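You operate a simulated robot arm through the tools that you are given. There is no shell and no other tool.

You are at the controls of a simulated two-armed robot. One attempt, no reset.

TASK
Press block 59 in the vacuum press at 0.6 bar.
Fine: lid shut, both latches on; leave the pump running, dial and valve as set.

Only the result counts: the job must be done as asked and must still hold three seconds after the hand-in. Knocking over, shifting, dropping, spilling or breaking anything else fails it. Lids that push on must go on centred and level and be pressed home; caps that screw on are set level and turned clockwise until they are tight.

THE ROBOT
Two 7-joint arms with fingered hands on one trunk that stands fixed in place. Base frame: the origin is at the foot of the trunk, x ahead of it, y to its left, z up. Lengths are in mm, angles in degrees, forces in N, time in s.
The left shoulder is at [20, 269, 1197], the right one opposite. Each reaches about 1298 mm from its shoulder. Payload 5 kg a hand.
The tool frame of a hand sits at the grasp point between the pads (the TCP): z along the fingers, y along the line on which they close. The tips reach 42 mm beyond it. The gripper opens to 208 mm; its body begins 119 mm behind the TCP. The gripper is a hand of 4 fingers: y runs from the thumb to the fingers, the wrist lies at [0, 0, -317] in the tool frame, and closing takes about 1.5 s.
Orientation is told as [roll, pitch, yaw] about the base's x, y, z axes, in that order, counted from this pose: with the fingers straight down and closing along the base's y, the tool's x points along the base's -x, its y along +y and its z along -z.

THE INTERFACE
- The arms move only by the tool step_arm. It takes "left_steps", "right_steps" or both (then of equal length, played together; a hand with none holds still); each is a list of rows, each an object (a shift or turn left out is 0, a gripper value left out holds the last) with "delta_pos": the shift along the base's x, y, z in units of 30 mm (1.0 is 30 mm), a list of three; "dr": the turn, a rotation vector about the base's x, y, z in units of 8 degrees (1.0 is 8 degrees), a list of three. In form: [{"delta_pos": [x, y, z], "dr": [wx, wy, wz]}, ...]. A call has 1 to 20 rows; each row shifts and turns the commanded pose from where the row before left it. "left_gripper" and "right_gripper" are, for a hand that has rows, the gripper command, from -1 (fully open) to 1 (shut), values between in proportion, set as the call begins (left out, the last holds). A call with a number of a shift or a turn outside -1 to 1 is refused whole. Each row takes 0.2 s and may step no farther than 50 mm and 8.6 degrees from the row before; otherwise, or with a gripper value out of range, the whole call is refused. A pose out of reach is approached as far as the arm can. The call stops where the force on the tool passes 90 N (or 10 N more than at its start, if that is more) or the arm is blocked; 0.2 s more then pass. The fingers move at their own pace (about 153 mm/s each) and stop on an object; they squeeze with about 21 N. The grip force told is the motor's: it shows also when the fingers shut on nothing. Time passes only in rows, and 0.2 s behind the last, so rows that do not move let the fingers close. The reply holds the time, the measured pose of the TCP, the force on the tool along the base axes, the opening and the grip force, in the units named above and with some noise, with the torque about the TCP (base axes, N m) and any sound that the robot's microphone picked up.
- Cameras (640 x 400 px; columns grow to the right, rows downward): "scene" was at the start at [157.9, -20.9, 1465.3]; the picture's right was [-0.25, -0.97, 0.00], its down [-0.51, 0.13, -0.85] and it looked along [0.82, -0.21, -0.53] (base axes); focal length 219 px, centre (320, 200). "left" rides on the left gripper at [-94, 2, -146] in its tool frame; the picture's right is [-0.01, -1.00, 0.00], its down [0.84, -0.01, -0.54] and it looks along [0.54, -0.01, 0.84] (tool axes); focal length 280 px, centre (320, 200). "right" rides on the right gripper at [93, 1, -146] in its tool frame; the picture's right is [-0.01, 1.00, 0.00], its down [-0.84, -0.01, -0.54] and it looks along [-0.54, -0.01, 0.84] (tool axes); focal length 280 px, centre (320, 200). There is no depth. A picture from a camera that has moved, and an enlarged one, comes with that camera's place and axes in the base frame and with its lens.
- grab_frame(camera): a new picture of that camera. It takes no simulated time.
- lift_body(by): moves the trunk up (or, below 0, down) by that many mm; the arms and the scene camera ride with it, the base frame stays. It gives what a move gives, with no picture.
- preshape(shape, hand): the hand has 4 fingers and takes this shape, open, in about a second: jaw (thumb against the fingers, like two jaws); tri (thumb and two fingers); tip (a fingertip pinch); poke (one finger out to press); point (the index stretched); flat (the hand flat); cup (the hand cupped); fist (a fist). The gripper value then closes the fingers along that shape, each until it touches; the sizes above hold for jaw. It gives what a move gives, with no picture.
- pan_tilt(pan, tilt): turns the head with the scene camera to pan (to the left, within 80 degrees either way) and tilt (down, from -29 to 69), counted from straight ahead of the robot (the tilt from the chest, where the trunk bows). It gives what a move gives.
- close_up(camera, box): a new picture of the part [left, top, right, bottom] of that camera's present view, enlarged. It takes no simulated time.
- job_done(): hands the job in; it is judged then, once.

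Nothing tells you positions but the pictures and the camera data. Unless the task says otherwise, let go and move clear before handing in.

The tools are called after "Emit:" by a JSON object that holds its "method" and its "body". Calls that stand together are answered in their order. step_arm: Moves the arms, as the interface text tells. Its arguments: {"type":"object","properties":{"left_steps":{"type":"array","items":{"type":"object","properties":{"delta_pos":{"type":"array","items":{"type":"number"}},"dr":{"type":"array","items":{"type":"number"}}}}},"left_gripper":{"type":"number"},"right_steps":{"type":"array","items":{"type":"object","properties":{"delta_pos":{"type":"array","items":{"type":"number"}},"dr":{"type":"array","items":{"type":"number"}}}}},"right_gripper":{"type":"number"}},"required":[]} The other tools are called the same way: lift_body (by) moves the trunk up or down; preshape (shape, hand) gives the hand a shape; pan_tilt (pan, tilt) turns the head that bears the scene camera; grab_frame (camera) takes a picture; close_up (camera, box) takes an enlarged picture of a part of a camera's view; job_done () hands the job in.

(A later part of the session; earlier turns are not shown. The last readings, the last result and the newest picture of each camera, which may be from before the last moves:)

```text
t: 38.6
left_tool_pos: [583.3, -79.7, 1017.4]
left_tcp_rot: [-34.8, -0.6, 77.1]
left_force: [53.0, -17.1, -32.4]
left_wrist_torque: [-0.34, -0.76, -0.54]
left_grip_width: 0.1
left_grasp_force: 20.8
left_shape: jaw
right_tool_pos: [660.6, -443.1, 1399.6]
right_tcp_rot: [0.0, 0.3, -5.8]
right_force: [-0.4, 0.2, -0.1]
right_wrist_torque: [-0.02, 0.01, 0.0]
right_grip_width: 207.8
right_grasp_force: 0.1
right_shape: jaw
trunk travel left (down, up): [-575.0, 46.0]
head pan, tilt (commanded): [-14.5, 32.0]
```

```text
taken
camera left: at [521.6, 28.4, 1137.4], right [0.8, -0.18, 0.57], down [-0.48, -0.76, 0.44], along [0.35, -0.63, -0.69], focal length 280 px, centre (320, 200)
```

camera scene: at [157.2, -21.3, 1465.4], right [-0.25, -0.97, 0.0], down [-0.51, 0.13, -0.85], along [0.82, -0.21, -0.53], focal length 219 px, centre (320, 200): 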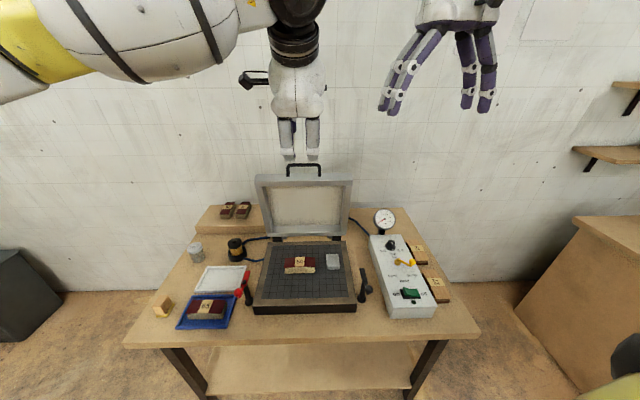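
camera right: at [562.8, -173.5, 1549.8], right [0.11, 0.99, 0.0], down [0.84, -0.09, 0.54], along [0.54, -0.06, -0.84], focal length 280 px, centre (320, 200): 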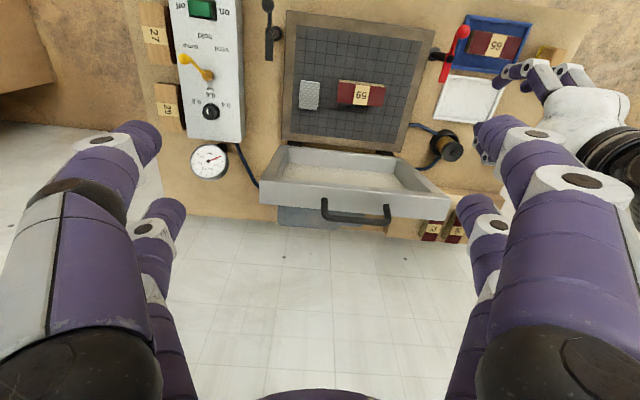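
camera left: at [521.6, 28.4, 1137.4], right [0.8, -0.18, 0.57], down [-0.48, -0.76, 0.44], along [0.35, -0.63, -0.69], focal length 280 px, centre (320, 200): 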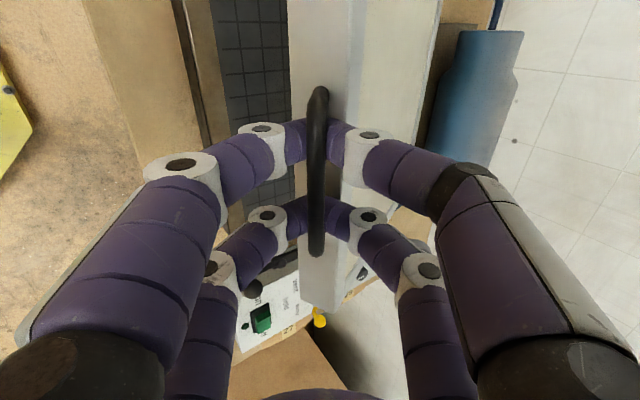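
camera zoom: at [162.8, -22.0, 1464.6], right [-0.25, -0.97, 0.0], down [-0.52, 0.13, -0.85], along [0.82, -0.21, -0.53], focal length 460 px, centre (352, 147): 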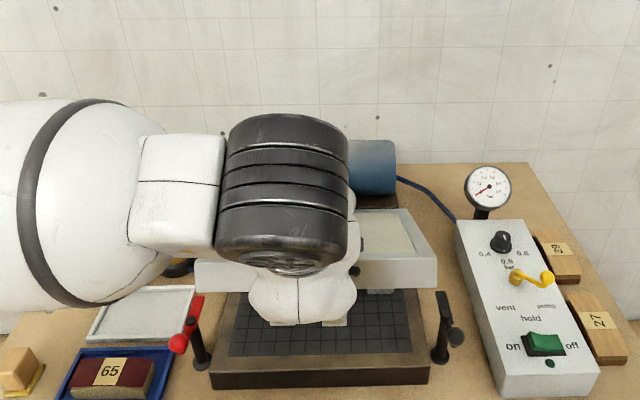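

The lid is about 26 degrees from shut; the pull toward the hinge reached about 64 N, so I'll tighten the arc inward and go on in shorter stages.

Emit:
{"method": "step_arm", "body": {"left_steps": [{"delta_pos": [-0.117, 0.026, -0.597]}, {"delta_pos": [-0.25, 0.056, -0.557]}, {"delta_pos": [-0.22, 0.049, -0.573]}]}}

Emit:
{"method": "grab_frame", "body": {"camera": "left"}}

Emit:
{"method": "close_up", "body": {"camera": "right", "box": [340, 0, 640, 220]}}

```text
t: 39.4
left_tool_pos: [559.8, -77.4, 967.0]
left_tcp_rot: [-34.6, -0.5, 76.9]
left_force: [-6.3, 1.1, 2.1]
left_wrist_torque: [0.06, 0.15, 0.04]
left_grip_width: 0.2
left_grasp_force: 20.6
left_shape: jaw
right_tool_pos: [656.7, -443.2, 1402.9]
right_tcp_rot: [0.1, 0.1, -5.7]
right_force: [0.5, -0.1, -0.9]
right_wrist_torque: [-0.04, 0.16, 0.0]
right_grip_width: 208.2
right_grasp_force: 0.0
right_shape: jaw
trunk travel left (down, up): [-575.0, 46.0]
head pan, tilt (commanded): [-14.5, 32.0]
```

```text
taken
camera left: at [499.1, 31.6, 1087.0], right [0.8, -0.18, 0.57], down [-0.48, -0.76, 0.44], along [0.35, -0.63, -0.69], focal length 280 px, centre (320, 200)
```

left: 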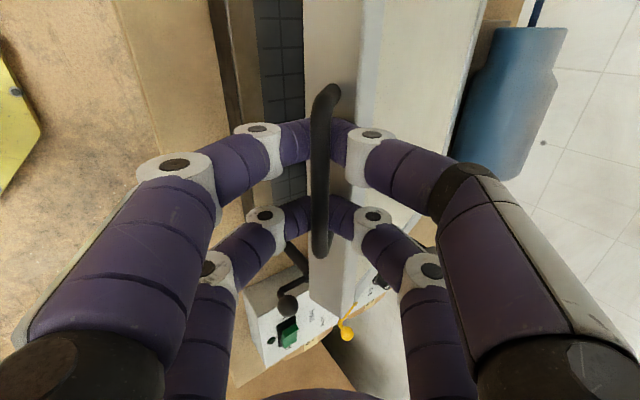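

```text
1.82 times, centred on (490, 110) of right
camera zoom: at [564.1, -431.8, 1549.5], right [0.11, 0.99, 0.0], down [0.84, -0.1, 0.54], along [0.53, -0.06, -0.84], focal length 510 px, centre (11, 364)
```

zoom: 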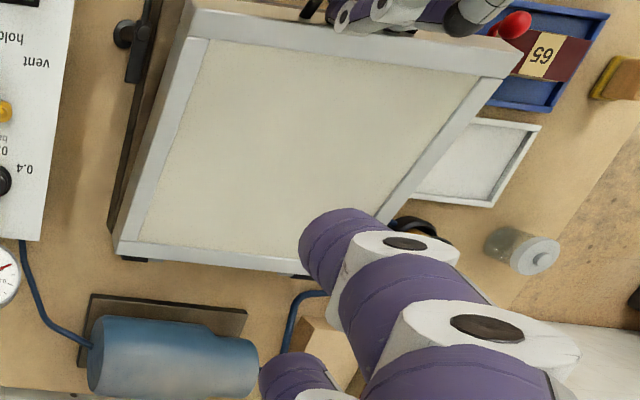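

The force is nearly gone now and the lid is about 16 degrees from shut. I'll continue down.

Emit:
{"method": "step_arm", "body": {"left_steps": [{"delta_pos": [-0.211, 0.047, -0.583]}, {"delta_pos": [-0.179, 0.04, -0.597]}, {"delta_pos": [-0.143, 0.032, -0.607]}]}}

Emit:
{"method": "grab_frame", "body": {"camera": "left"}}

Emit:
{"method": "close_up", "body": {"camera": "scene", "box": [230, 200, 380, 320]}}

Emit:
{"method": "close_up", "body": {"camera": "right", "box": [340, 0, 640, 220]}}

```text
t: 40.2
left_tool_pos: [543.8, -72.8, 912.5]
left_tcp_rot: [-34.8, -0.6, 76.9]
left_force: [-19.8, 0.5, 4.0]
left_wrist_torque: [-0.46, 0.07, -0.5]
left_grip_width: 0.0
left_grasp_force: 20.9
left_shape: jaw
right_tool_pos: [655.9, -443.2, 1402.6]
right_tcp_rot: [0.1, 0.0, -5.7]
right_force: [-0.1, -0.1, 0.5]
right_wrist_torque: [0.0, 0.01, -0.01]
right_grip_width: 208.0
right_grasp_force: 0.0
right_shape: jaw
trunk travel left (down, up): [-575.0, 46.0]
head pan, tilt (commanded): [-14.5, 32.0]
```

```text
taken
camera left: at [483.2, 35.7, 1032.5], right [0.8, -0.18, 0.57], down [-0.48, -0.76, 0.44], along [0.35, -0.63, -0.69], focal length 280 px, centre (320, 200)
```

left: 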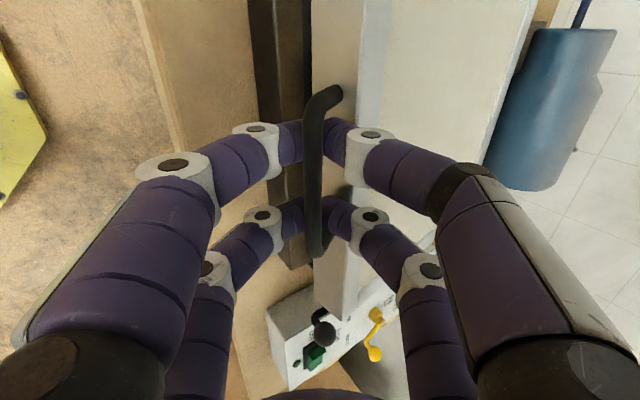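

```text
3.33 times, centred on (305, 260) of scene
camera zoom: at [156.9, -20.9, 1465.3], right [-0.25, -0.97, 0.0], down [-0.51, 0.13, -0.85], along [0.82, -0.21, -0.53], focal length 729 px, centre (370, 0)
```

zoom: 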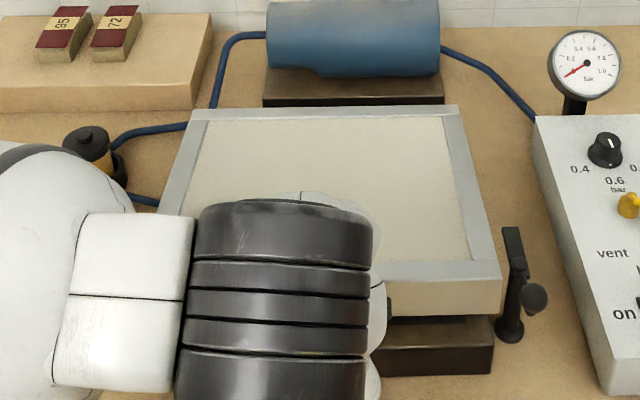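

```text
1.82 times, centred on (490, 110) of right
camera zoom: at [562.5, -432.0, 1550.1], right [0.11, 0.99, 0.0], down [0.84, -0.1, 0.54], along [0.54, -0.06, -0.84], focal length 510 px, centre (11, 364)
```

zoom: 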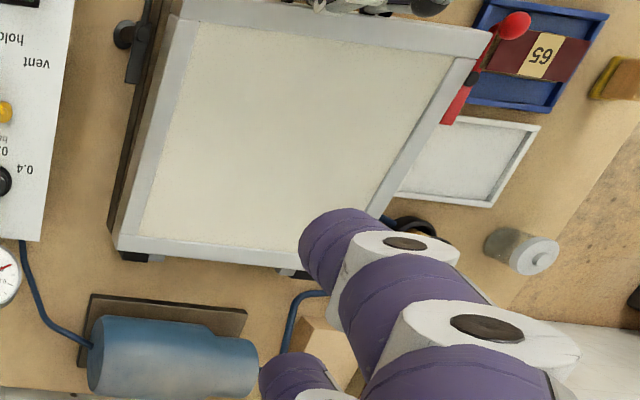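

The lid is within roughly 6 degrees of shut. I'll lower it the rest of the way in small steps, watching the force.

Emit:
{"method": "step_arm", "body": {"left_steps": [{"delta_pos": [-0.16, 0.036, -0.5]}, {"delta_pos": [-0.12, 0.027, -0.4]}]}}

Emit:
{"method": "close_up", "body": {"camera": "scene", "box": [230, 200, 380, 320]}}

Emit:
{"method": "grab_frame", "body": {"camera": "left"}}

```text
t: 40.8
left_tool_pos: [537.5, -70.1, 887.7]
left_tcp_rot: [-34.8, -0.6, 77.2]
left_force: [-4.7, -1.5, -0.9]
left_wrist_torque: [-0.24, -0.01, -0.28]
left_grip_width: 0.1
left_grasp_force: 21.3
left_shape: jaw
right_tool_pos: [655.5, -442.8, 1403.4]
right_tcp_rot: [0.1, 0.0, -5.8]
right_force: [0.1, -0.4, 0.4]
right_wrist_torque: [-0.04, 0.03, 0.02]
right_grip_width: 207.6
right_grasp_force: 0.1
right_shape: jaw
trunk travel left (down, up): [-575.0, 46.0]
head pan, tilt (commanded): [-14.5, 32.0]
```

```text
3.33 times, centred on (305, 260) of scene
camera zoom: at [157.9, -20.9, 1465.2], right [-0.25, -0.97, 0.0], down [-0.51, 0.13, -0.85], along [0.82, -0.21, -0.53], focal length 729 px, centre (370, 0)
```

zoom: 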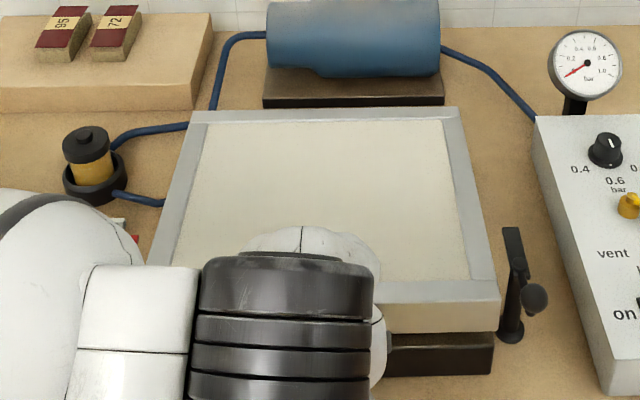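

```text
taken
camera left: at [476.4, 37.6, 1006.2], right [0.8, -0.18, 0.57], down [-0.48, -0.76, 0.44], along [0.36, -0.63, -0.69], focal length 280 px, centre (320, 200)
```

left: 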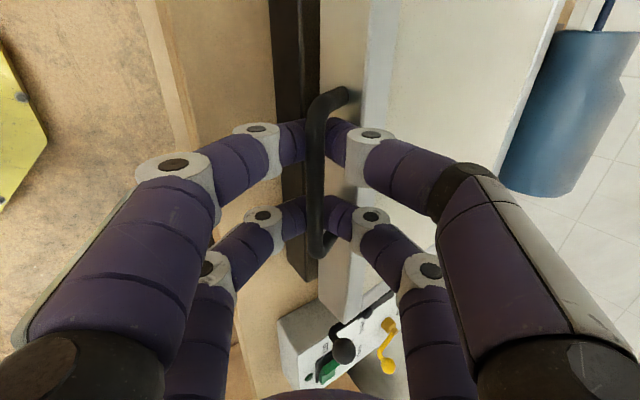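

The lid is nearly resting on the bed. I'll lower a little further until it meets resistance.

Emit:
{"method": "step_arm", "body": {"left_steps": [{"delta_pos": [-0.05, 0.011, -0.2]}, {"delta_pos": [-0.03, 0.007, -0.2]}, {}]}}

Emit:
{"method": "close_up", "body": {"camera": "scene", "box": [300, 240, 380, 320]}}

Emit:
{"method": "close_up", "body": {"camera": "right", "box": [350, 0, 450, 160]}}

```text
t: 41.6
left_tool_pos: [535.0, -69.6, 873.3]
left_tcp_rot: [-34.8, -0.6, 77.1]
left_force: [9.6, 3.2, -2.5]
left_wrist_torque: [-0.23, -0.11, -0.45]
left_grip_width: 0.0
left_grasp_force: 21.2
left_shape: jaw
right_tool_pos: [657.2, -442.6, 1403.9]
right_tcp_rot: [0.0, 0.0, -5.7]
right_force: [0.1, 0.6, 0.7]
right_wrist_torque: [-0.01, 0.0, 0.0]
right_grip_width: 208.1
right_grasp_force: 0.1
right_shape: jaw
trunk travel left (down, up): [-575.0, 46.0]
head pan, tilt (commanded): [-14.5, 32.0]
```

```text
5.00 times, centred on (340, 280) of scene
camera zoom: at [158.5, -20.7, 1465.2], right [-0.25, -0.97, 0.0], down [-0.51, 0.13, -0.85], along [0.82, -0.21, -0.53], focal length 1093 px, centre (220, -200)
```

zoom: 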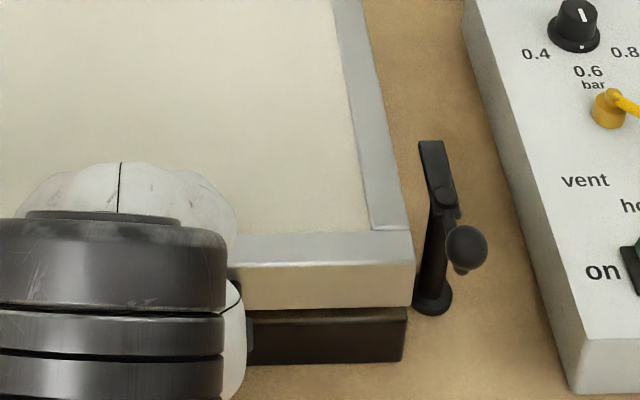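

```text
2.50 times, centred on (400, 80) of right
camera zoom: at [564.1, -431.7, 1549.6], right [0.11, 0.99, 0.0], down [0.84, -0.1, 0.54], along [0.53, -0.06, -0.84], focal length 701 px, centre (120, 500)
```

zoom: 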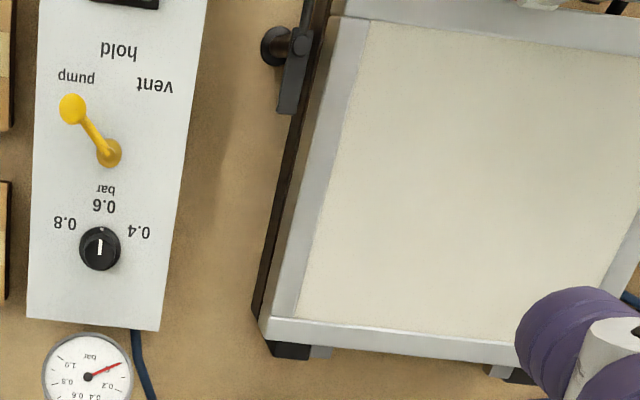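

It looks almost down. I'll press lower in tiny steps to find where it seats.

Emit:
{"method": "step_arm", "body": {"left_steps": [{"delta_pos": [0, 0, -0.15]}, {"delta_pos": [0, 0, -0.15]}, {}]}}

Emit:
{"method": "close_up", "body": {"camera": "scene", "box": [300, 240, 380, 320]}}

```text
t: 42.4
left_tool_pos: [534.6, -70.5, 864.8]
left_tcp_rot: [-34.8, -0.6, 76.9]
left_force: [-3.9, -0.8, 0.0]
left_wrist_torque: [-0.05, 0.08, -0.16]
left_grip_width: 0.0
left_grasp_force: 20.7
left_shape: jaw
right_tool_pos: [656.5, -443.0, 1401.7]
right_tcp_rot: [0.1, 0.2, -5.7]
right_force: [-0.1, -0.8, 0.0]
right_wrist_torque: [-0.01, 0.0, 0.0]
right_grip_width: 207.8
right_grasp_force: 0.1
right_shape: jaw
trunk travel left (down, up): [-575.0, 46.0]
head pan, tilt (commanded): [-14.5, 32.0]
```

```text
5.00 times, centred on (340, 280) of scene
camera zoom: at [157.9, -21.0, 1465.3], right [-0.25, -0.97, 0.0], down [-0.51, 0.13, -0.85], along [0.82, -0.21, -0.53], focal length 1093 px, centre (220, -200)
```

zoom: 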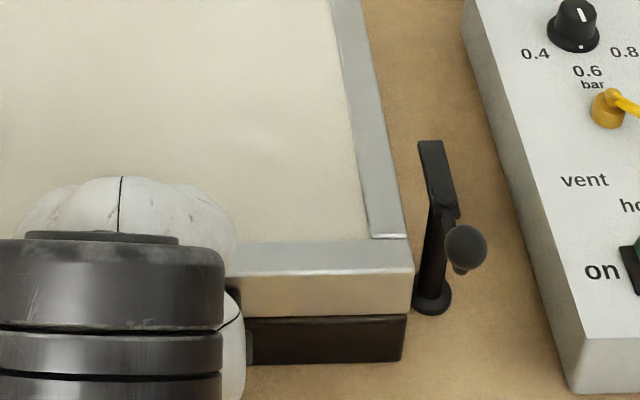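

It moved down a bit more and the brown gap strip is closing. I'll keep lowering in small steps.

Emit:
{"method": "step_arm", "body": {"left_steps": [{"delta_pos": [0, 0, -0.15]}, {"delta_pos": [0, 0, -0.15]}, {}]}}

Emit:
{"method": "close_up", "body": {"camera": "scene", "box": [300, 240, 380, 320]}}

Emit:
{"method": "close_up", "body": {"camera": "right", "box": [350, 0, 450, 160]}}

```text
t: 43.2
left_tool_pos: [533.7, -70.7, 857.0]
left_tcp_rot: [-34.9, -0.6, 76.9]
left_force: [-12.3, 4.2, 9.8]
left_wrist_torque: [-0.36, -0.3, -0.42]
left_grip_width: 0.0
left_grasp_force: 21.0
left_shape: jaw
right_tool_pos: [653.6, -442.6, 1402.9]
right_tcp_rot: [0.0, 0.0, -5.7]
right_force: [-0.4, 0.7, 0.0]
right_wrist_torque: [-0.02, -0.03, -0.01]
right_grip_width: 208.1
right_grasp_force: 0.1
right_shape: jaw
trunk travel left (down, up): [-575.0, 46.0]
head pan, tilt (commanded): [-14.5, 32.0]
```

```text
5.00 times, centred on (340, 280) of scene
camera zoom: at [156.7, -20.6, 1465.5], right [-0.25, -0.97, 0.0], down [-0.51, 0.13, -0.85], along [0.82, -0.21, -0.53], focal length 1093 px, centre (220, -200)
```

zoom: 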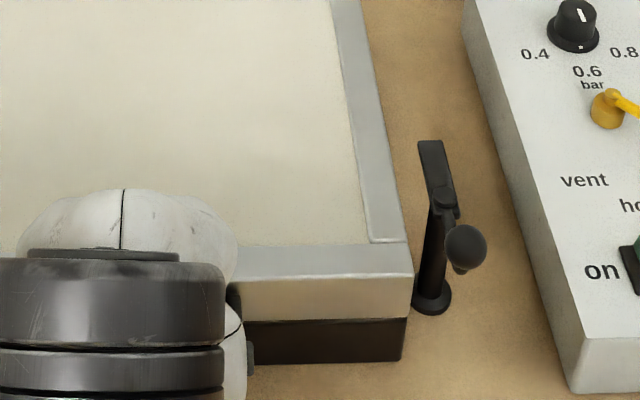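

```text
2.50 times, centred on (400, 80) of right
camera zoom: at [562.2, -431.6, 1550.5], right [0.11, 0.99, 0.0], down [0.84, -0.1, 0.54], along [0.54, -0.06, -0.84], focal length 701 px, centre (120, 500)
```

zoom: 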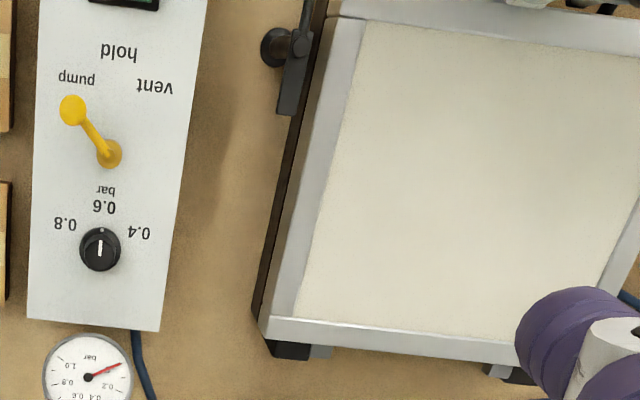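

Resistance is starting and the lid lines up with the bed. I'll press slightly more to see whether it's home.

Emit:
{"method": "step_arm", "body": {"left_steps": [{"delta_pos": [0, 0, -0.1]}, {"delta_pos": [0, 0, -0.1]}, {}]}}

Emit:
{"method": "close_up", "body": {"camera": "scene", "box": [300, 240, 380, 320]}}

```text
t: 44.0
left_tool_pos: [532.8, -70.6, 850.5]
left_tcp_rot: [-34.9, -0.5, 76.9]
left_force: [-22.4, 3.2, 17.7]
left_wrist_torque: [-0.6, -0.68, -0.82]
left_grip_width: 0.0
left_grasp_force: 21.2
left_shape: jaw
right_tool_pos: [654.7, -442.6, 1404.9]
right_tcp_rot: [0.1, 0.0, -5.7]
right_force: [-0.4, -0.4, 0.5]
right_wrist_torque: [0.0, 0.0, 0.01]
right_grip_width: 208.0
right_grasp_force: 0.1
right_shape: jaw
trunk travel left (down, up): [-575.0, 46.0]
head pan, tilt (commanded): [-14.5, 32.0]
```

```text
5.00 times, centred on (340, 280) of scene
camera zoom: at [156.0, -20.6, 1465.6], right [-0.25, -0.97, 0.0], down [-0.51, 0.13, -0.85], along [0.82, -0.21, -0.53], focal length 1093 px, centre (220, -200)
```

zoom: 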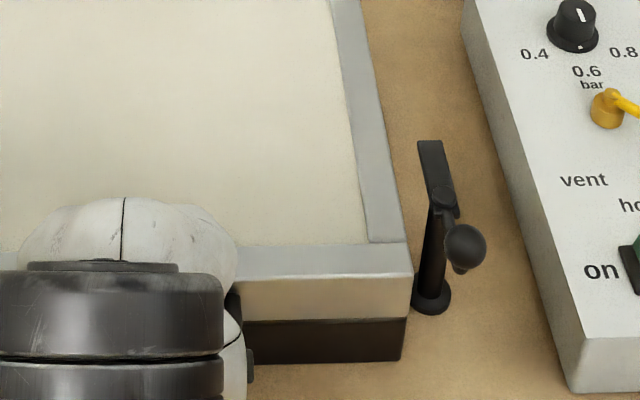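

The lid no longer moves down, so it rests on the bed. Before letting go of the handle I'll check how the fingers sit relative to the bar and lid front.

Emit:
{"method": "grab_frame", "body": {"camera": "left"}}

Emit:
{"method": "close_up", "body": {"camera": "left", "box": [240, 70, 420, 280]}}

```text
taken
camera left: at [471.5, 37.5, 971.0], right [0.8, -0.18, 0.57], down [-0.48, -0.76, 0.44], along [0.36, -0.63, -0.69], focal length 280 px, centre (320, 200)
```

left: 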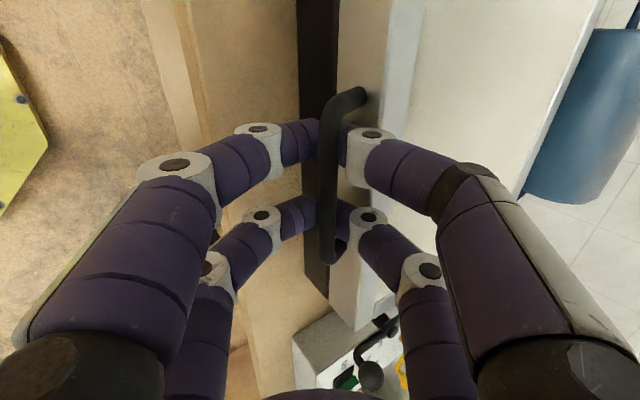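

```text
1.90 times, centred on (330, 175) of left
camera zoom: at [471.5, 37.5, 971.0], right [0.8, -0.18, 0.57], down [-0.48, -0.76, 0.44], along [0.36, -0.63, -0.69], focal length 534 px, centre (301, 248)
```

zoom: 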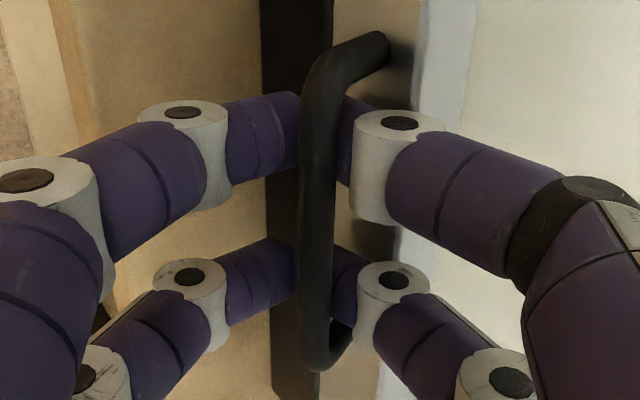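

The bar lies across the closed fingertips with the far fingers between it and the lid front. I'll open the hand gradually while easing it toward me, so the far fingers don't press on the lid.

Emit:
{"method": "step_arm", "body": {"left_steps": [{"delta_pos": [-0.213, 0.048, -0.1]}, {}], "left_gripper": 0.85}}

Emit:
{"method": "step_arm", "body": {"left_steps": [{"delta_pos": [-0.213, 0.048, -0.1]}, {}], "left_gripper": 0.7}}

Emit:
{"method": "grab_frame", "body": {"camera": "left"}}

```text
t: 44.6
left_tool_pos: [527.2, -68.6, 846.7]
left_tcp_rot: [-34.8, -0.7, 77.0]
left_force: [-12.4, 1.8, 7.3]
left_wrist_torque: [-0.29, -0.38, -0.38]
left_grip_width: 14.7
left_grasp_force: 0.1
left_shape: jaw
right_tool_pos: [655.2, -443.9, 1403.6]
right_tcp_rot: [0.1, 0.0, -5.8]
right_force: [-1.0, -0.1, -0.6]
right_wrist_torque: [0.0, 0.02, -0.04]
right_grip_width: 207.9
right_grasp_force: 0.0
right_shape: jaw
trunk travel left (down, up): [-575.0, 46.0]
head pan, tilt (commanded): [-14.5, 32.0]
```

```text
t: 45.2
left_tool_pos: [522.3, -66.9, 842.5]
left_tcp_rot: [-34.8, -0.6, 77.2]
left_force: [-5.6, 2.2, -0.4]
left_wrist_torque: [0.0, -0.04, -0.11]
left_grip_width: 30.0
left_grasp_force: 0.0
left_shape: jaw
right_tool_pos: [656.1, -443.3, 1402.2]
right_tcp_rot: [0.0, 0.0, -5.7]
right_force: [-0.1, 0.2, -0.1]
right_wrist_torque: [-0.01, 0.0, -0.02]
right_grip_width: 207.8
right_grasp_force: 0.1
right_shape: jaw
trunk travel left (down, up): [-575.0, 46.0]
head pan, tilt (commanded): [-14.5, 32.0]
```

```text
taken
camera left: at [460.3, 41.2, 963.6], right [0.8, -0.18, 0.57], down [-0.48, -0.76, 0.44], along [0.36, -0.63, -0.69], focal length 280 px, centre (320, 200)
```

left: 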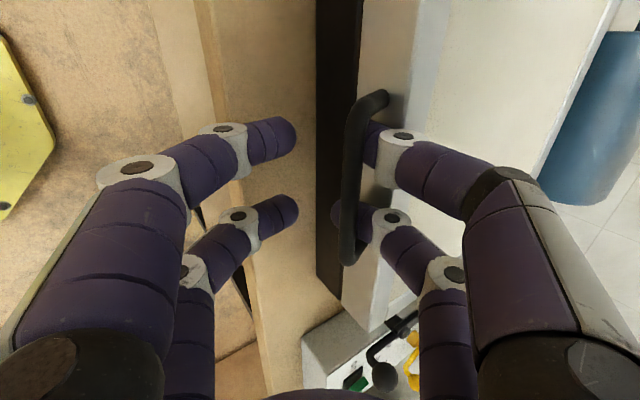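

The far fingertips still reach under the bar, so I'll back the hand out part of the way along the finger line, open wider, and look before withdrawing completely.

Emit:
{"method": "step_arm", "body": {"left_steps": [{"delta_pos": [-0.2, 0.046, 0.3]}, {"delta_pos": [-0.2, 0.046, 0.3]}]}}

Emit:
{"method": "step_arm", "body": {"left_steps": [{}, {}], "left_gripper": 0.46}}

Emit:
{"method": "grab_frame", "body": {"camera": "left"}}

Emit:
{"method": "close_up", "body": {"camera": "scene", "box": [230, 200, 380, 320]}}

```text
t: 45.8
left_tool_pos: [510.4, -64.0, 861.6]
left_tcp_rot: [-34.8, -0.6, 77.2]
left_force: [16.0, -4.0, -5.7]
left_wrist_torque: [0.06, 0.12, -0.1]
left_grip_width: 32.8
left_grasp_force: 0.2
left_shape: jaw
right_tool_pos: [656.5, -443.1, 1402.6]
right_tcp_rot: [0.0, 0.1, -5.7]
right_force: [-0.6, -0.5, -0.3]
right_wrist_torque: [0.06, -0.02, -0.01]
right_grip_width: 208.0
right_grasp_force: 0.0
right_shape: jaw
trunk travel left (down, up): [-575.0, 46.0]
head pan, tilt (commanded): [-14.5, 32.0]
```

```text
t: 46.4
left_tool_pos: [507.6, -64.7, 861.6]
left_tcp_rot: [-34.8, -0.6, 77.0]
left_force: [0.5, -0.8, 0.4]
left_wrist_torque: [0.03, -0.02, 0.01]
left_grip_width: 55.6
left_grasp_force: 0.2
left_shape: jaw
right_tool_pos: [655.0, -443.0, 1403.9]
right_tcp_rot: [0.1, 0.0, -5.6]
right_force: [-1.8, -0.7, 0.1]
right_wrist_torque: [-0.03, -0.03, 0.0]
right_grip_width: 208.0
right_grasp_force: 0.1
right_shape: jaw
trunk travel left (down, up): [-575.0, 46.0]
head pan, tilt (commanded): [-14.5, 32.0]
```

```text
taken
camera left: at [447.0, 43.9, 981.7], right [0.8, -0.18, 0.57], down [-0.48, -0.76, 0.44], along [0.36, -0.63, -0.69], focal length 280 px, centre (320, 200)
```

left: 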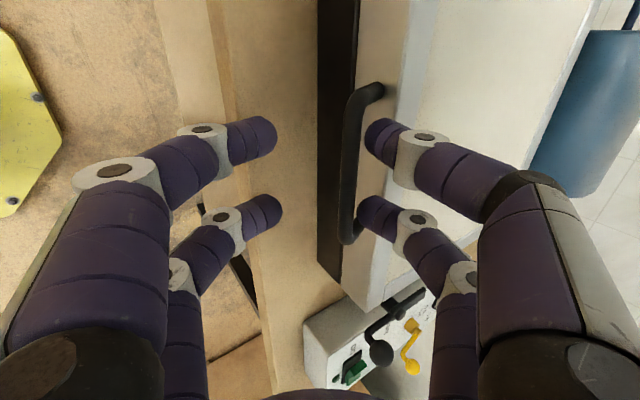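

```text
3.33 times, centred on (305, 260) of scene
camera zoom: at [157.6, -20.8, 1465.3], right [-0.25, -0.97, 0.0], down [-0.51, 0.13, -0.85], along [0.82, -0.21, -0.53], focal length 729 px, centre (370, 0)
```

zoom: 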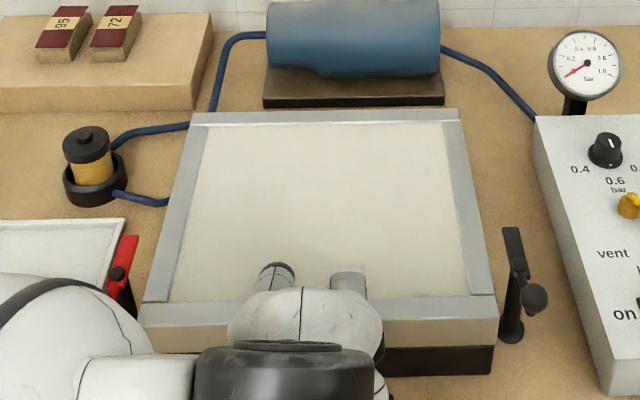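

The fingers are clear of the bar and no force remains. I'll withdraw along the finger line.

Emit:
{"method": "step_arm", "body": {"left_steps": [{"delta_pos": [-0.28, 0.06, 0.41]}, {"delta_pos": [-0.5, 0.11, 0.75]}, {"delta_pos": [-0.5, 0.11, 0.8]}, {"delta_pos": [-0.4, 0.11, 0.9]}]}}

Emit:
{"method": "grab_frame", "body": {"camera": "left"}}

Emit:
{"method": "close_up", "body": {"camera": "scene", "box": [230, 200, 380, 320]}}

```text
t: 47.4
left_tool_pos: [456.7, -54.3, 948.0]
left_tcp_rot: [-34.8, -0.8, 77.0]
left_force: [0.0, -0.3, 1.0]
left_wrist_torque: [0.0, -0.04, 0.04]
left_grip_width: 55.9
left_grasp_force: 0.0
left_shape: jaw
right_tool_pos: [655.6, -444.3, 1402.1]
right_tcp_rot: [0.1, 0.0, -5.7]
right_force: [-0.1, 0.7, 0.1]
right_wrist_torque: [0.04, -0.06, 0.01]
right_grip_width: 208.1
right_grasp_force: 0.1
right_shape: jaw
trunk travel left (down, up): [-575.0, 46.0]
head pan, tilt (commanded): [-14.5, 32.0]
```

```text
taken
camera left: at [396.1, 55.0, 1067.9], right [0.8, -0.18, 0.57], down [-0.48, -0.76, 0.44], along [0.35, -0.63, -0.69], focal length 280 px, centre (320, 200)
```

left: 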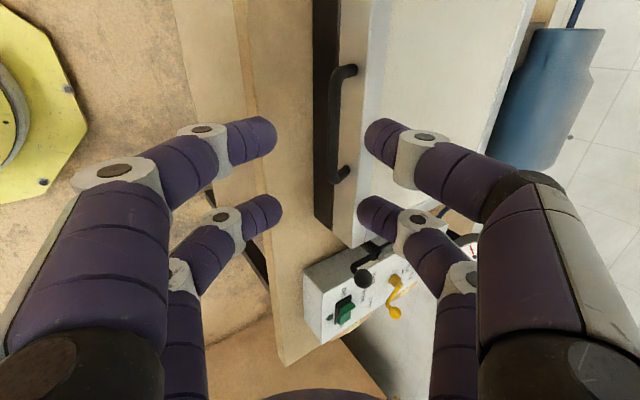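

```text
3.33 times, centred on (305, 260) of scene
camera zoom: at [157.5, -21.1, 1465.4], right [-0.25, -0.97, 0.0], down [-0.51, 0.13, -0.85], along [0.82, -0.21, -0.53], focal length 729 px, centre (370, 0)
```

zoom: 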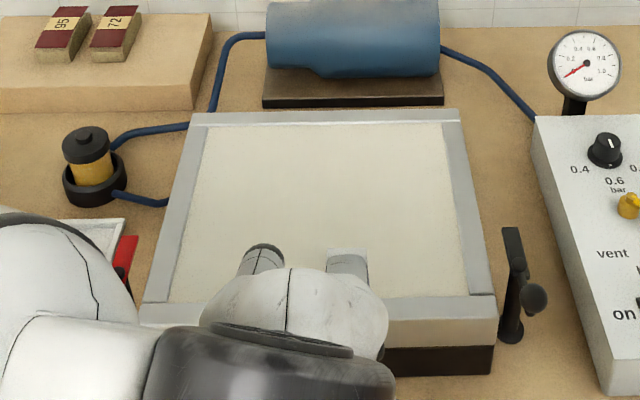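

The lid is shut and the hand is free. Next is the red latch: I'll bring the left hand up and left over the table's near-left area, bring it upright and give it the poke shape to push the latch ball.

Emit:
{"method": "step_arm", "body": {"left_steps": [{"delta_pos": [0.2, 0.6, 0.9], "dr": [0.191, 0.854, 0]}, {"delta_pos": [0.2, 0.6, 0.9], "dr": [0.191, 0.854, 0]}, {"delta_pos": [0.2, 0.8, 0.5], "dr": [0.191, 0.854, 0]}, {"delta_pos": [0.3, 0.8, 0], "dr": [0.191, 0.854, 0]}, {"delta_pos": [0.3, 0.8, 0], "dr": [0.191, 0.854, 0]}]}}

Emit:
{"method": "preshape", "body": {"hand": "left", "shape": "poke"}}

Emit:
{"method": "grab_frame", "body": {"camera": "left"}}

Emit:
{"method": "grab_frame", "body": {"camera": "scene"}}

```text
t: 48.6
left_tool_pos: [495.7, 56.6, 1015.1]
left_tcp_rot: [0.3, -0.2, 76.6]
left_force: [-0.1, 0.5, -1.0]
left_wrist_torque: [-0.04, 0.05, 0.01]
left_grip_width: 56.0
left_grasp_force: 0.0
left_shape: jaw
right_tool_pos: [657.3, -443.3, 1402.6]
right_tcp_rot: [0.1, -0.1, -5.7]
right_force: [-0.4, 1.2, -0.6]
right_wrist_torque: [-0.15, 0.03, 0.01]
right_grip_width: 208.0
right_grasp_force: 0.2
right_shape: jaw
trunk travel left (down, up): [-575.0, 46.0]
head pan, tilt (commanded): [-14.5, 32.0]
```

```text
t: 49.5
left_tool_pos: [494.7, 56.6, 1016.4]
left_tcp_rot: [0.1, -0.3, 76.7]
left_force: [-0.6, -0.3, 0.4]
left_wrist_torque: [0.0, -0.02, -0.05]
left_grip_width: 0.2
left_grasp_force: 0.0
left_shape: poke
right_tool_pos: [655.0, -442.8, 1402.5]
right_tcp_rot: [0.1, 0.1, -5.8]
right_force: [0.4, -0.2, -0.1]
right_wrist_torque: [-0.02, -0.06, -0.03]
right_grip_width: 207.9
right_grasp_force: 0.1
right_shape: jaw
trunk travel left (down, up): [-575.0, 46.0]
head pan, tilt (commanded): [-14.5, 32.0]
```

```text
taken
camera left: at [515.1, 145.4, 1162.4], right [0.98, -0.22, 0.0], down [-0.18, -0.83, 0.53], along [-0.12, -0.52, -0.85], focal length 280 px, centre (320, 200)
```

left: 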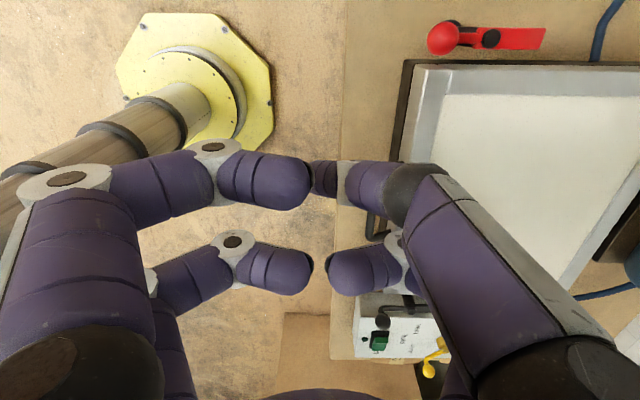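

```text
taken
camera scene: at [157.7, -20.9, 1465.3], right [-0.25, -0.97, 0.0], down [-0.51, 0.13, -0.85], along [0.82, -0.21, -0.53], focal length 219 px, centre (320, 200)
```

scene: 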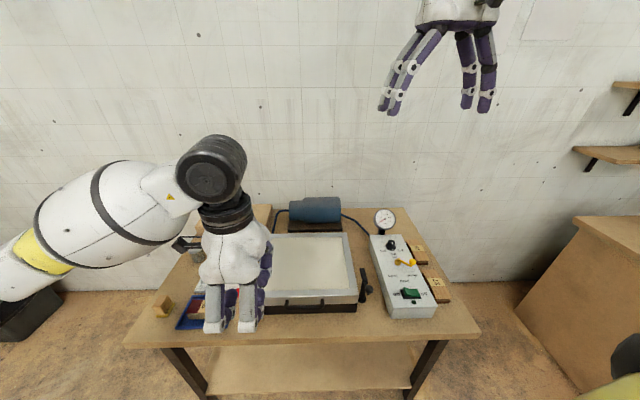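

The poke shape is on; I'll look closer to find which finger stands out.

Emit:
{"method": "close_up", "body": {"camera": "left", "box": [180, 120, 460, 320]}}

Emit:
{"method": "close_up", "body": {"camera": "scene", "box": [160, 190, 300, 350]}}

Emit:
{"method": "grab_frame", "body": {"camera": "right"}}

```text
2.00 times, centred on (320, 220) of left
camera zoom: at [515.1, 145.4, 1162.4], right [0.98, -0.22, 0.0], down [-0.18, -0.83, 0.53], along [-0.12, -0.52, -0.85], focal length 561 px, centre (320, 160)
```

zoom: 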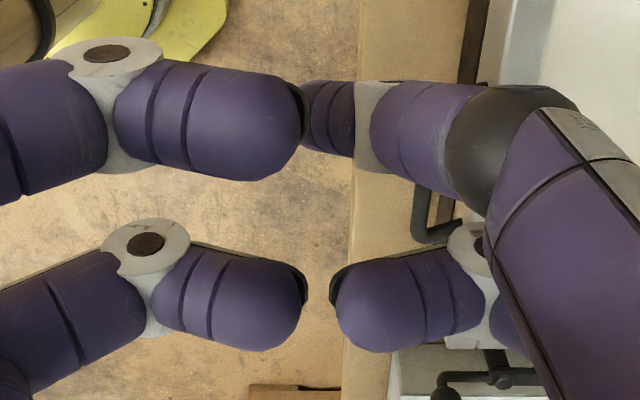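

```text
2.50 times, centred on (230, 270) of scene
camera zoom: at [157.7, -20.9, 1465.3], right [-0.25, -0.97, 0.0], down [-0.51, 0.13, -0.85], along [0.82, -0.21, -0.53], focal length 547 px, centre (545, 25)
```

zoom: 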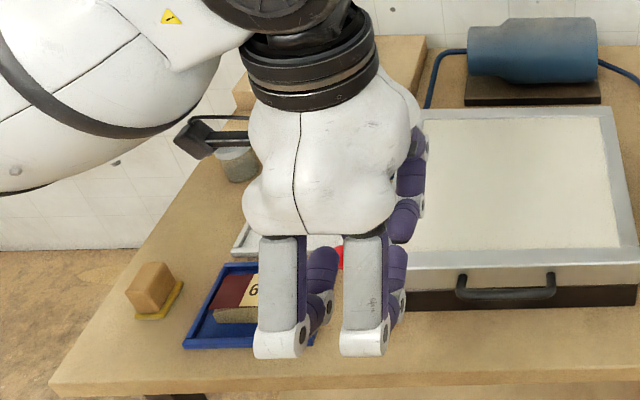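

```text
taken
camera right: at [563.3, -432.0, 1549.9], right [0.11, 0.99, 0.0], down [0.84, -0.1, 0.54], along [0.54, -0.06, -0.84], focal length 280 px, centre (320, 200)
```

right: 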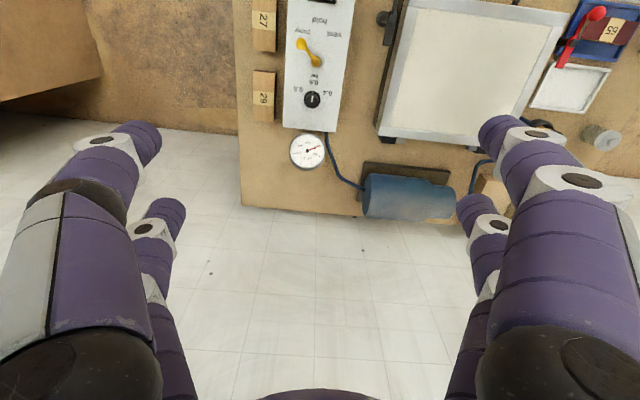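

The poke finger's reach beyond the curled fingers looks short. I'll try the point shape to get a stretched index finger and compare.

Emit:
{"method": "preshape", "body": {"hand": "left", "shape": "point"}}

Emit:
{"method": "grab_frame", "body": {"camera": "left"}}

Emit:
{"method": "close_up", "body": {"camera": "scene", "box": [160, 190, 300, 350]}}

```text
t: 50.4
left_tool_pos: [494.9, 54.7, 1015.3]
left_tcp_rot: [0.1, -0.3, 76.7]
left_force: [-0.1, 0.6, 0.1]
left_wrist_torque: [-0.02, -0.04, 0.01]
left_grip_width: 201.5
left_grasp_force: 0.1
left_shape: point
right_tool_pos: [655.8, -442.3, 1402.8]
right_tcp_rot: [0.2, 0.0, -5.7]
right_force: [0.6, -0.3, -0.1]
right_wrist_torque: [-0.01, 0.03, 0.01]
right_grip_width: 208.2
right_grasp_force: 0.1
right_shape: jaw
trunk travel left (down, up): [-575.0, 46.0]
head pan, tilt (commanded): [-14.5, 32.0]
```

```text
taken
camera left: at [515.3, 145.3, 1162.3], right [0.98, -0.22, 0.0], down [-0.18, -0.83, 0.53], along [-0.12, -0.52, -0.85], focal length 280 px, centre (320, 200)
```

left: 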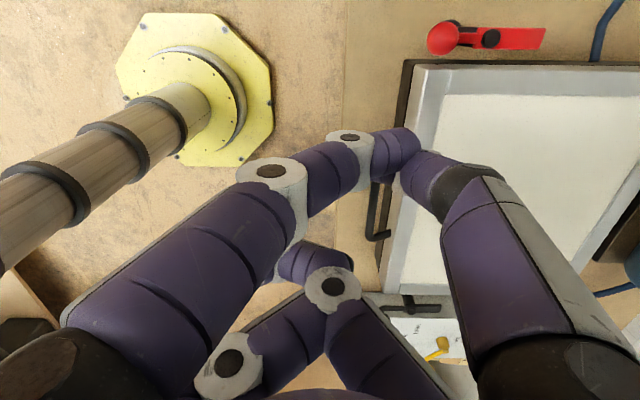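

```text
2.50 times, centred on (230, 270) of scene
camera zoom: at [157.9, -20.9, 1465.3], right [-0.25, -0.97, 0.0], down [-0.51, 0.13, -0.85], along [0.82, -0.21, -0.53], focal length 547 px, centre (545, 25)
```

zoom: 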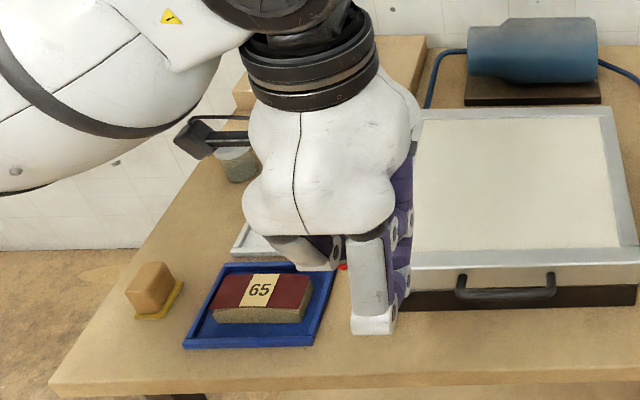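

The point shape folds awkwardly, but the jaw shape fully closed gives two known finger columns with a slot of about 38 mm between them, which can straddle the 26 mm latch ball (at about 615, 110, 888). I'll go back to jaw, close it, and move above the red ball.

Emit:
{"method": "preshape", "body": {"hand": "left", "shape": "jaw"}}

Emit:
{"method": "step_arm", "body": {"left_steps": [{}, {}, {}, {"delta_pos": [0.5, 0.25, 0]}, {"delta_pos": [0.7, 0.35, 0]}, {"delta_pos": [0.7, 0.35, -0.3]}, {"delta_pos": [0.7, 0.35, -0.3]}, {"delta_pos": [0.7, 0.35, -0.3]}, {"delta_pos": [0.7, 0.17, -0.3]}, {}], "left_gripper": 1.0}}

Emit:
{"method": "grab_frame", "body": {"camera": "left"}}

Emit:
{"method": "close_up", "body": {"camera": "scene", "box": [190, 190, 330, 330]}}

```text
t: 51.3
left_tool_pos: [494.3, 56.3, 1015.9]
left_tcp_rot: [0.0, -0.2, 76.8]
left_force: [-0.3, 0.8, 0.8]
left_wrist_torque: [0.04, 0.0, -0.02]
left_grip_width: 208.0
left_grasp_force: 0.0
left_shape: jaw
right_tool_pos: [655.6, -443.6, 1402.3]
right_tcp_rot: [0.1, -0.1, -5.7]
right_force: [0.0, -1.2, -0.4]
right_wrist_torque: [0.03, -0.01, -0.02]
right_grip_width: 208.1
right_grasp_force: 0.0
right_shape: jaw
trunk travel left (down, up): [-575.0, 46.0]
head pan, tilt (commanded): [-14.5, 32.0]
```

```text
t: 53.5
left_tool_pos: [614.1, 108.0, 980.8]
left_tcp_rot: [0.2, -0.4, 76.7]
left_force: [-0.2, -0.4, 1.2]
left_wrist_torque: [-0.01, -0.04, 0.02]
left_grip_width: 0.0
left_grasp_force: 21.9
left_shape: jaw
right_tool_pos: [655.6, -442.8, 1402.9]
right_tcp_rot: [0.1, 0.0, -5.8]
right_force: [0.1, 0.7, 0.1]
right_wrist_torque: [-0.02, -0.03, 0.0]
right_grip_width: 208.0
right_grasp_force: 0.0
right_shape: jaw
trunk travel left (down, up): [-575.0, 46.0]
head pan, tilt (commanded): [-14.5, 32.0]
```

```text
taken
camera left: at [635.2, 197.3, 1128.2], right [0.98, -0.22, 0.0], down [-0.18, -0.83, 0.53], along [-0.12, -0.52, -0.85], focal length 280 px, centre (320, 200)
```

left: 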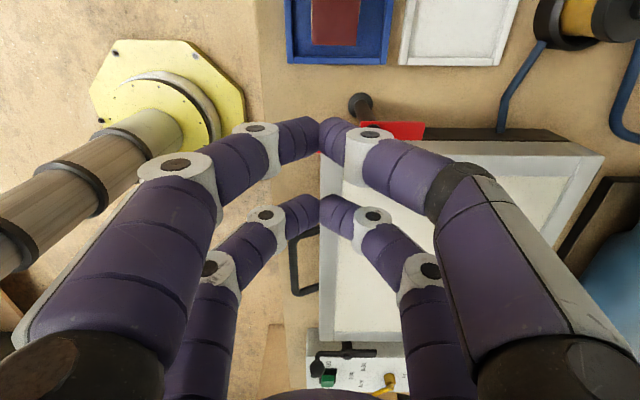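

```text
2.86 times, centred on (260, 260) of scene
camera zoom: at [157.7, -20.9, 1465.3], right [-0.25, -0.97, 0.0], down [-0.51, 0.13, -0.85], along [0.82, -0.21, -0.53], focal length 625 px, centre (491, 29)
```

zoom: 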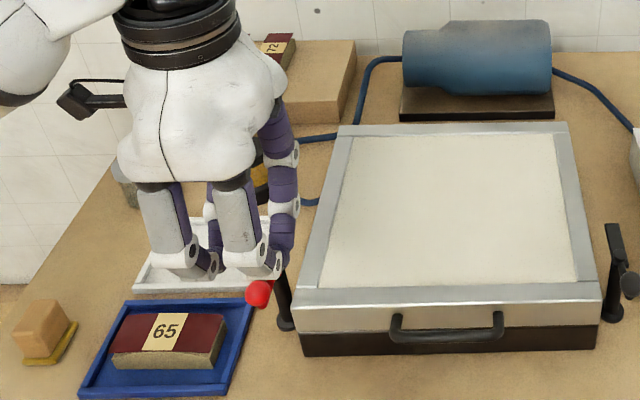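

The lid looks fully shut in this view, and the latch ball lies under the slot between the finger columns. I'll lower in two stages, checking that the ball enters the slot without contact.

Emit:
{"method": "step_arm", "body": {"left_steps": [{"delta_pos": [0, 0.07, -0.6]}, {"delta_pos": [0, 0, -0.5]}]}}

Emit:
{"method": "close_up", "body": {"camera": "scene", "box": [220, 240, 280, 300]}}

Emit:
{"method": "close_up", "body": {"camera": "left", "box": [250, 90, 430, 240]}}

```text
t: 54.1
left_tool_pos: [615.1, 111.7, 948.4]
left_tcp_rot: [0.2, -0.3, 76.7]
left_force: [-0.6, -0.3, 0.6]
left_wrist_torque: [-0.02, 0.0, 0.01]
left_grip_width: 0.0
left_grasp_force: 20.6
left_shape: jaw
right_tool_pos: [656.1, -442.4, 1402.7]
right_tcp_rot: [0.1, 0.0, -5.7]
right_force: [1.4, 0.3, -0.2]
right_wrist_torque: [0.01, 0.02, 0.0]
right_grip_width: 207.9
right_grasp_force: 0.1
right_shape: jaw
trunk travel left (down, up): [-575.0, 46.0]
head pan, tilt (commanded): [-14.5, 32.0]
```

```text
6.67 times, centred on (250, 270) of scene
camera zoom: at [158.1, -21.0, 1465.2], right [-0.25, -0.97, 0.0], down [-0.51, 0.13, -0.85], along [0.82, -0.21, -0.53], focal length 1458 px, centre (787, -267)
```

zoom: 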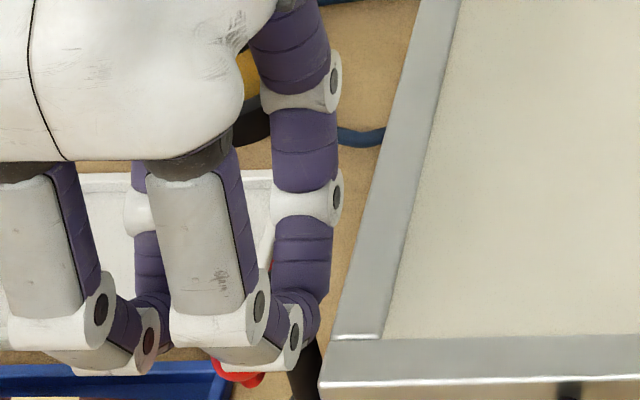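

```text
2.67 times, centred on (340, 165) of left
camera zoom: at [636.4, 201.1, 1094.7], right [0.98, -0.22, 0.0], down [-0.18, -0.83, 0.53], along [-0.12, -0.52, -0.85], focal length 748 px, centre (267, 293)
```

zoom: 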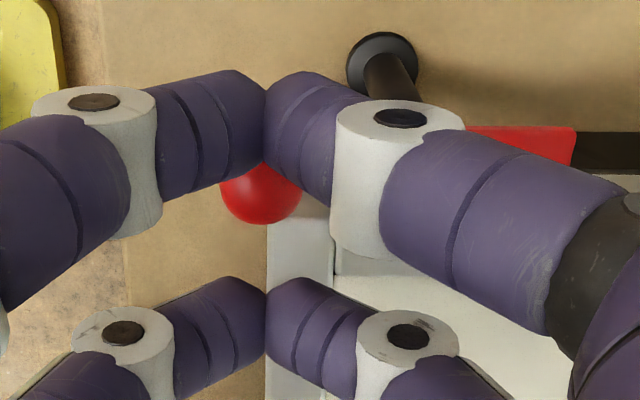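

The ball shows under the near edge of the upper column, slightly off the slot centre. I'll shift the hand about 4 mm to the left and come lower, then look again.

Emit:
{"method": "step_arm", "body": {"left_steps": [{"delta_pos": [0.03, 0.13, 0]}, {"delta_pos": [0, 0, -0.3]}, {"delta_pos": [0, 0, -0.2]}]}}

Emit:
{"method": "close_up", "body": {"camera": "left", "box": [250, 90, 430, 240]}}

Emit:
{"method": "close_up", "body": {"camera": "scene", "box": [220, 240, 280, 300]}}

```text
t: 54.9
left_tool_pos: [616.6, 115.4, 933.4]
left_tcp_rot: [0.2, -0.2, 76.7]
left_force: [0.7, -0.1, 0.6]
left_wrist_torque: [-0.01, -0.02, 0.0]
left_grip_width: 0.1
left_grasp_force: 21.2
left_shape: jaw
right_tool_pos: [655.4, -442.8, 1401.9]
right_tcp_rot: [0.0, 0.0, -5.8]
right_force: [-0.9, -0.1, 0.3]
right_wrist_torque: [0.0, -0.02, 0.0]
right_grip_width: 208.1
right_grasp_force: 0.0
right_shape: jaw
trunk travel left (down, up): [-575.0, 46.0]
head pan, tilt (commanded): [-14.5, 32.0]
```

```text
2.67 times, centred on (340, 165) of left
camera zoom: at [637.2, 205.5, 1080.0], right [0.98, -0.22, 0.0], down [-0.18, -0.83, 0.53], along [-0.12, -0.52, -0.85], focal length 748 px, centre (267, 293)
```

zoom: 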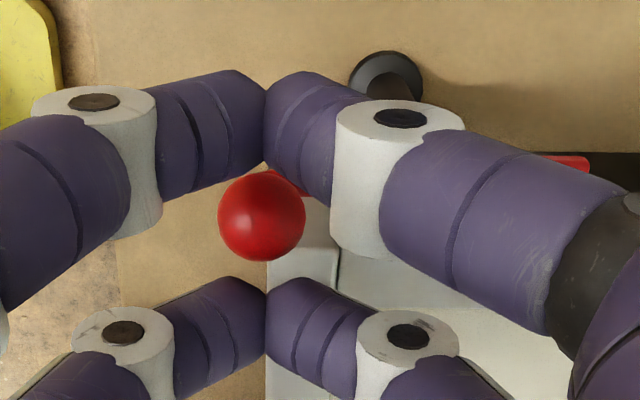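

```text
6.67 times, centred on (250, 270) of scene
camera zoom: at [157.9, -20.8, 1465.3], right [-0.25, -0.97, 0.0], down [-0.51, 0.13, -0.85], along [0.82, -0.21, -0.53], focal length 1458 px, centre (787, -267)
```

zoom: 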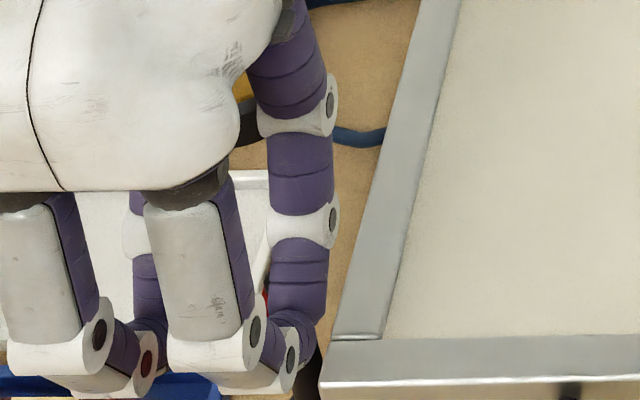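

The ball sits in the slot. I'll nudge 2 mm more to the left and lower until the tips are just below the ball's middle.

Emit:
{"method": "step_arm", "body": {"left_steps": [{"delta_pos": [0.015, 0.07, -0.2]}, {"delta_pos": [0, 0, -0.25]}, {"delta_pos": [0, 0, -0.2]}]}}

Emit:
{"method": "close_up", "body": {"camera": "left", "box": [250, 90, 430, 240]}}

```text
t: 55.7
left_tool_pos: [616.8, 118.1, 913.0]
left_tcp_rot: [0.3, -0.4, 76.7]
left_force: [-0.1, -0.7, 0.5]
left_wrist_torque: [-0.06, 0.0, -0.03]
left_grip_width: 0.0
left_grasp_force: 21.3
left_shape: jaw
right_tool_pos: [655.9, -443.7, 1403.0]
right_tcp_rot: [0.0, 0.0, -5.7]
right_force: [0.1, -0.1, -0.3]
right_wrist_torque: [0.0, -0.01, 0.0]
right_grip_width: 208.0
right_grasp_force: 0.0
right_shape: jaw
trunk travel left (down, up): [-575.0, 46.0]
head pan, tilt (commanded): [-14.5, 32.0]
```

```text
2.67 times, centred on (340, 165) of left
camera zoom: at [637.5, 207.9, 1059.3], right [0.98, -0.22, 0.0], down [-0.18, -0.83, 0.53], along [-0.12, -0.52, -0.84], focal length 748 px, centre (267, 293)
```

zoom: 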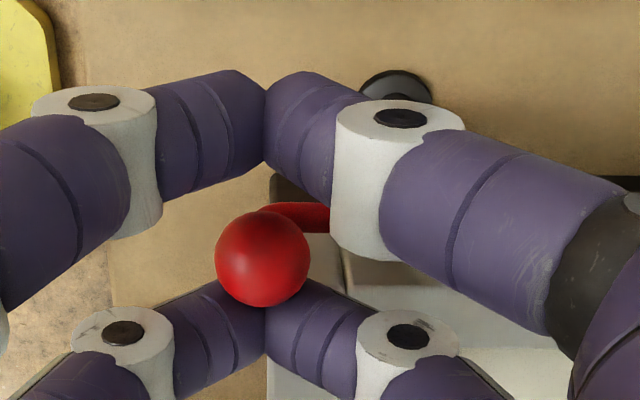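

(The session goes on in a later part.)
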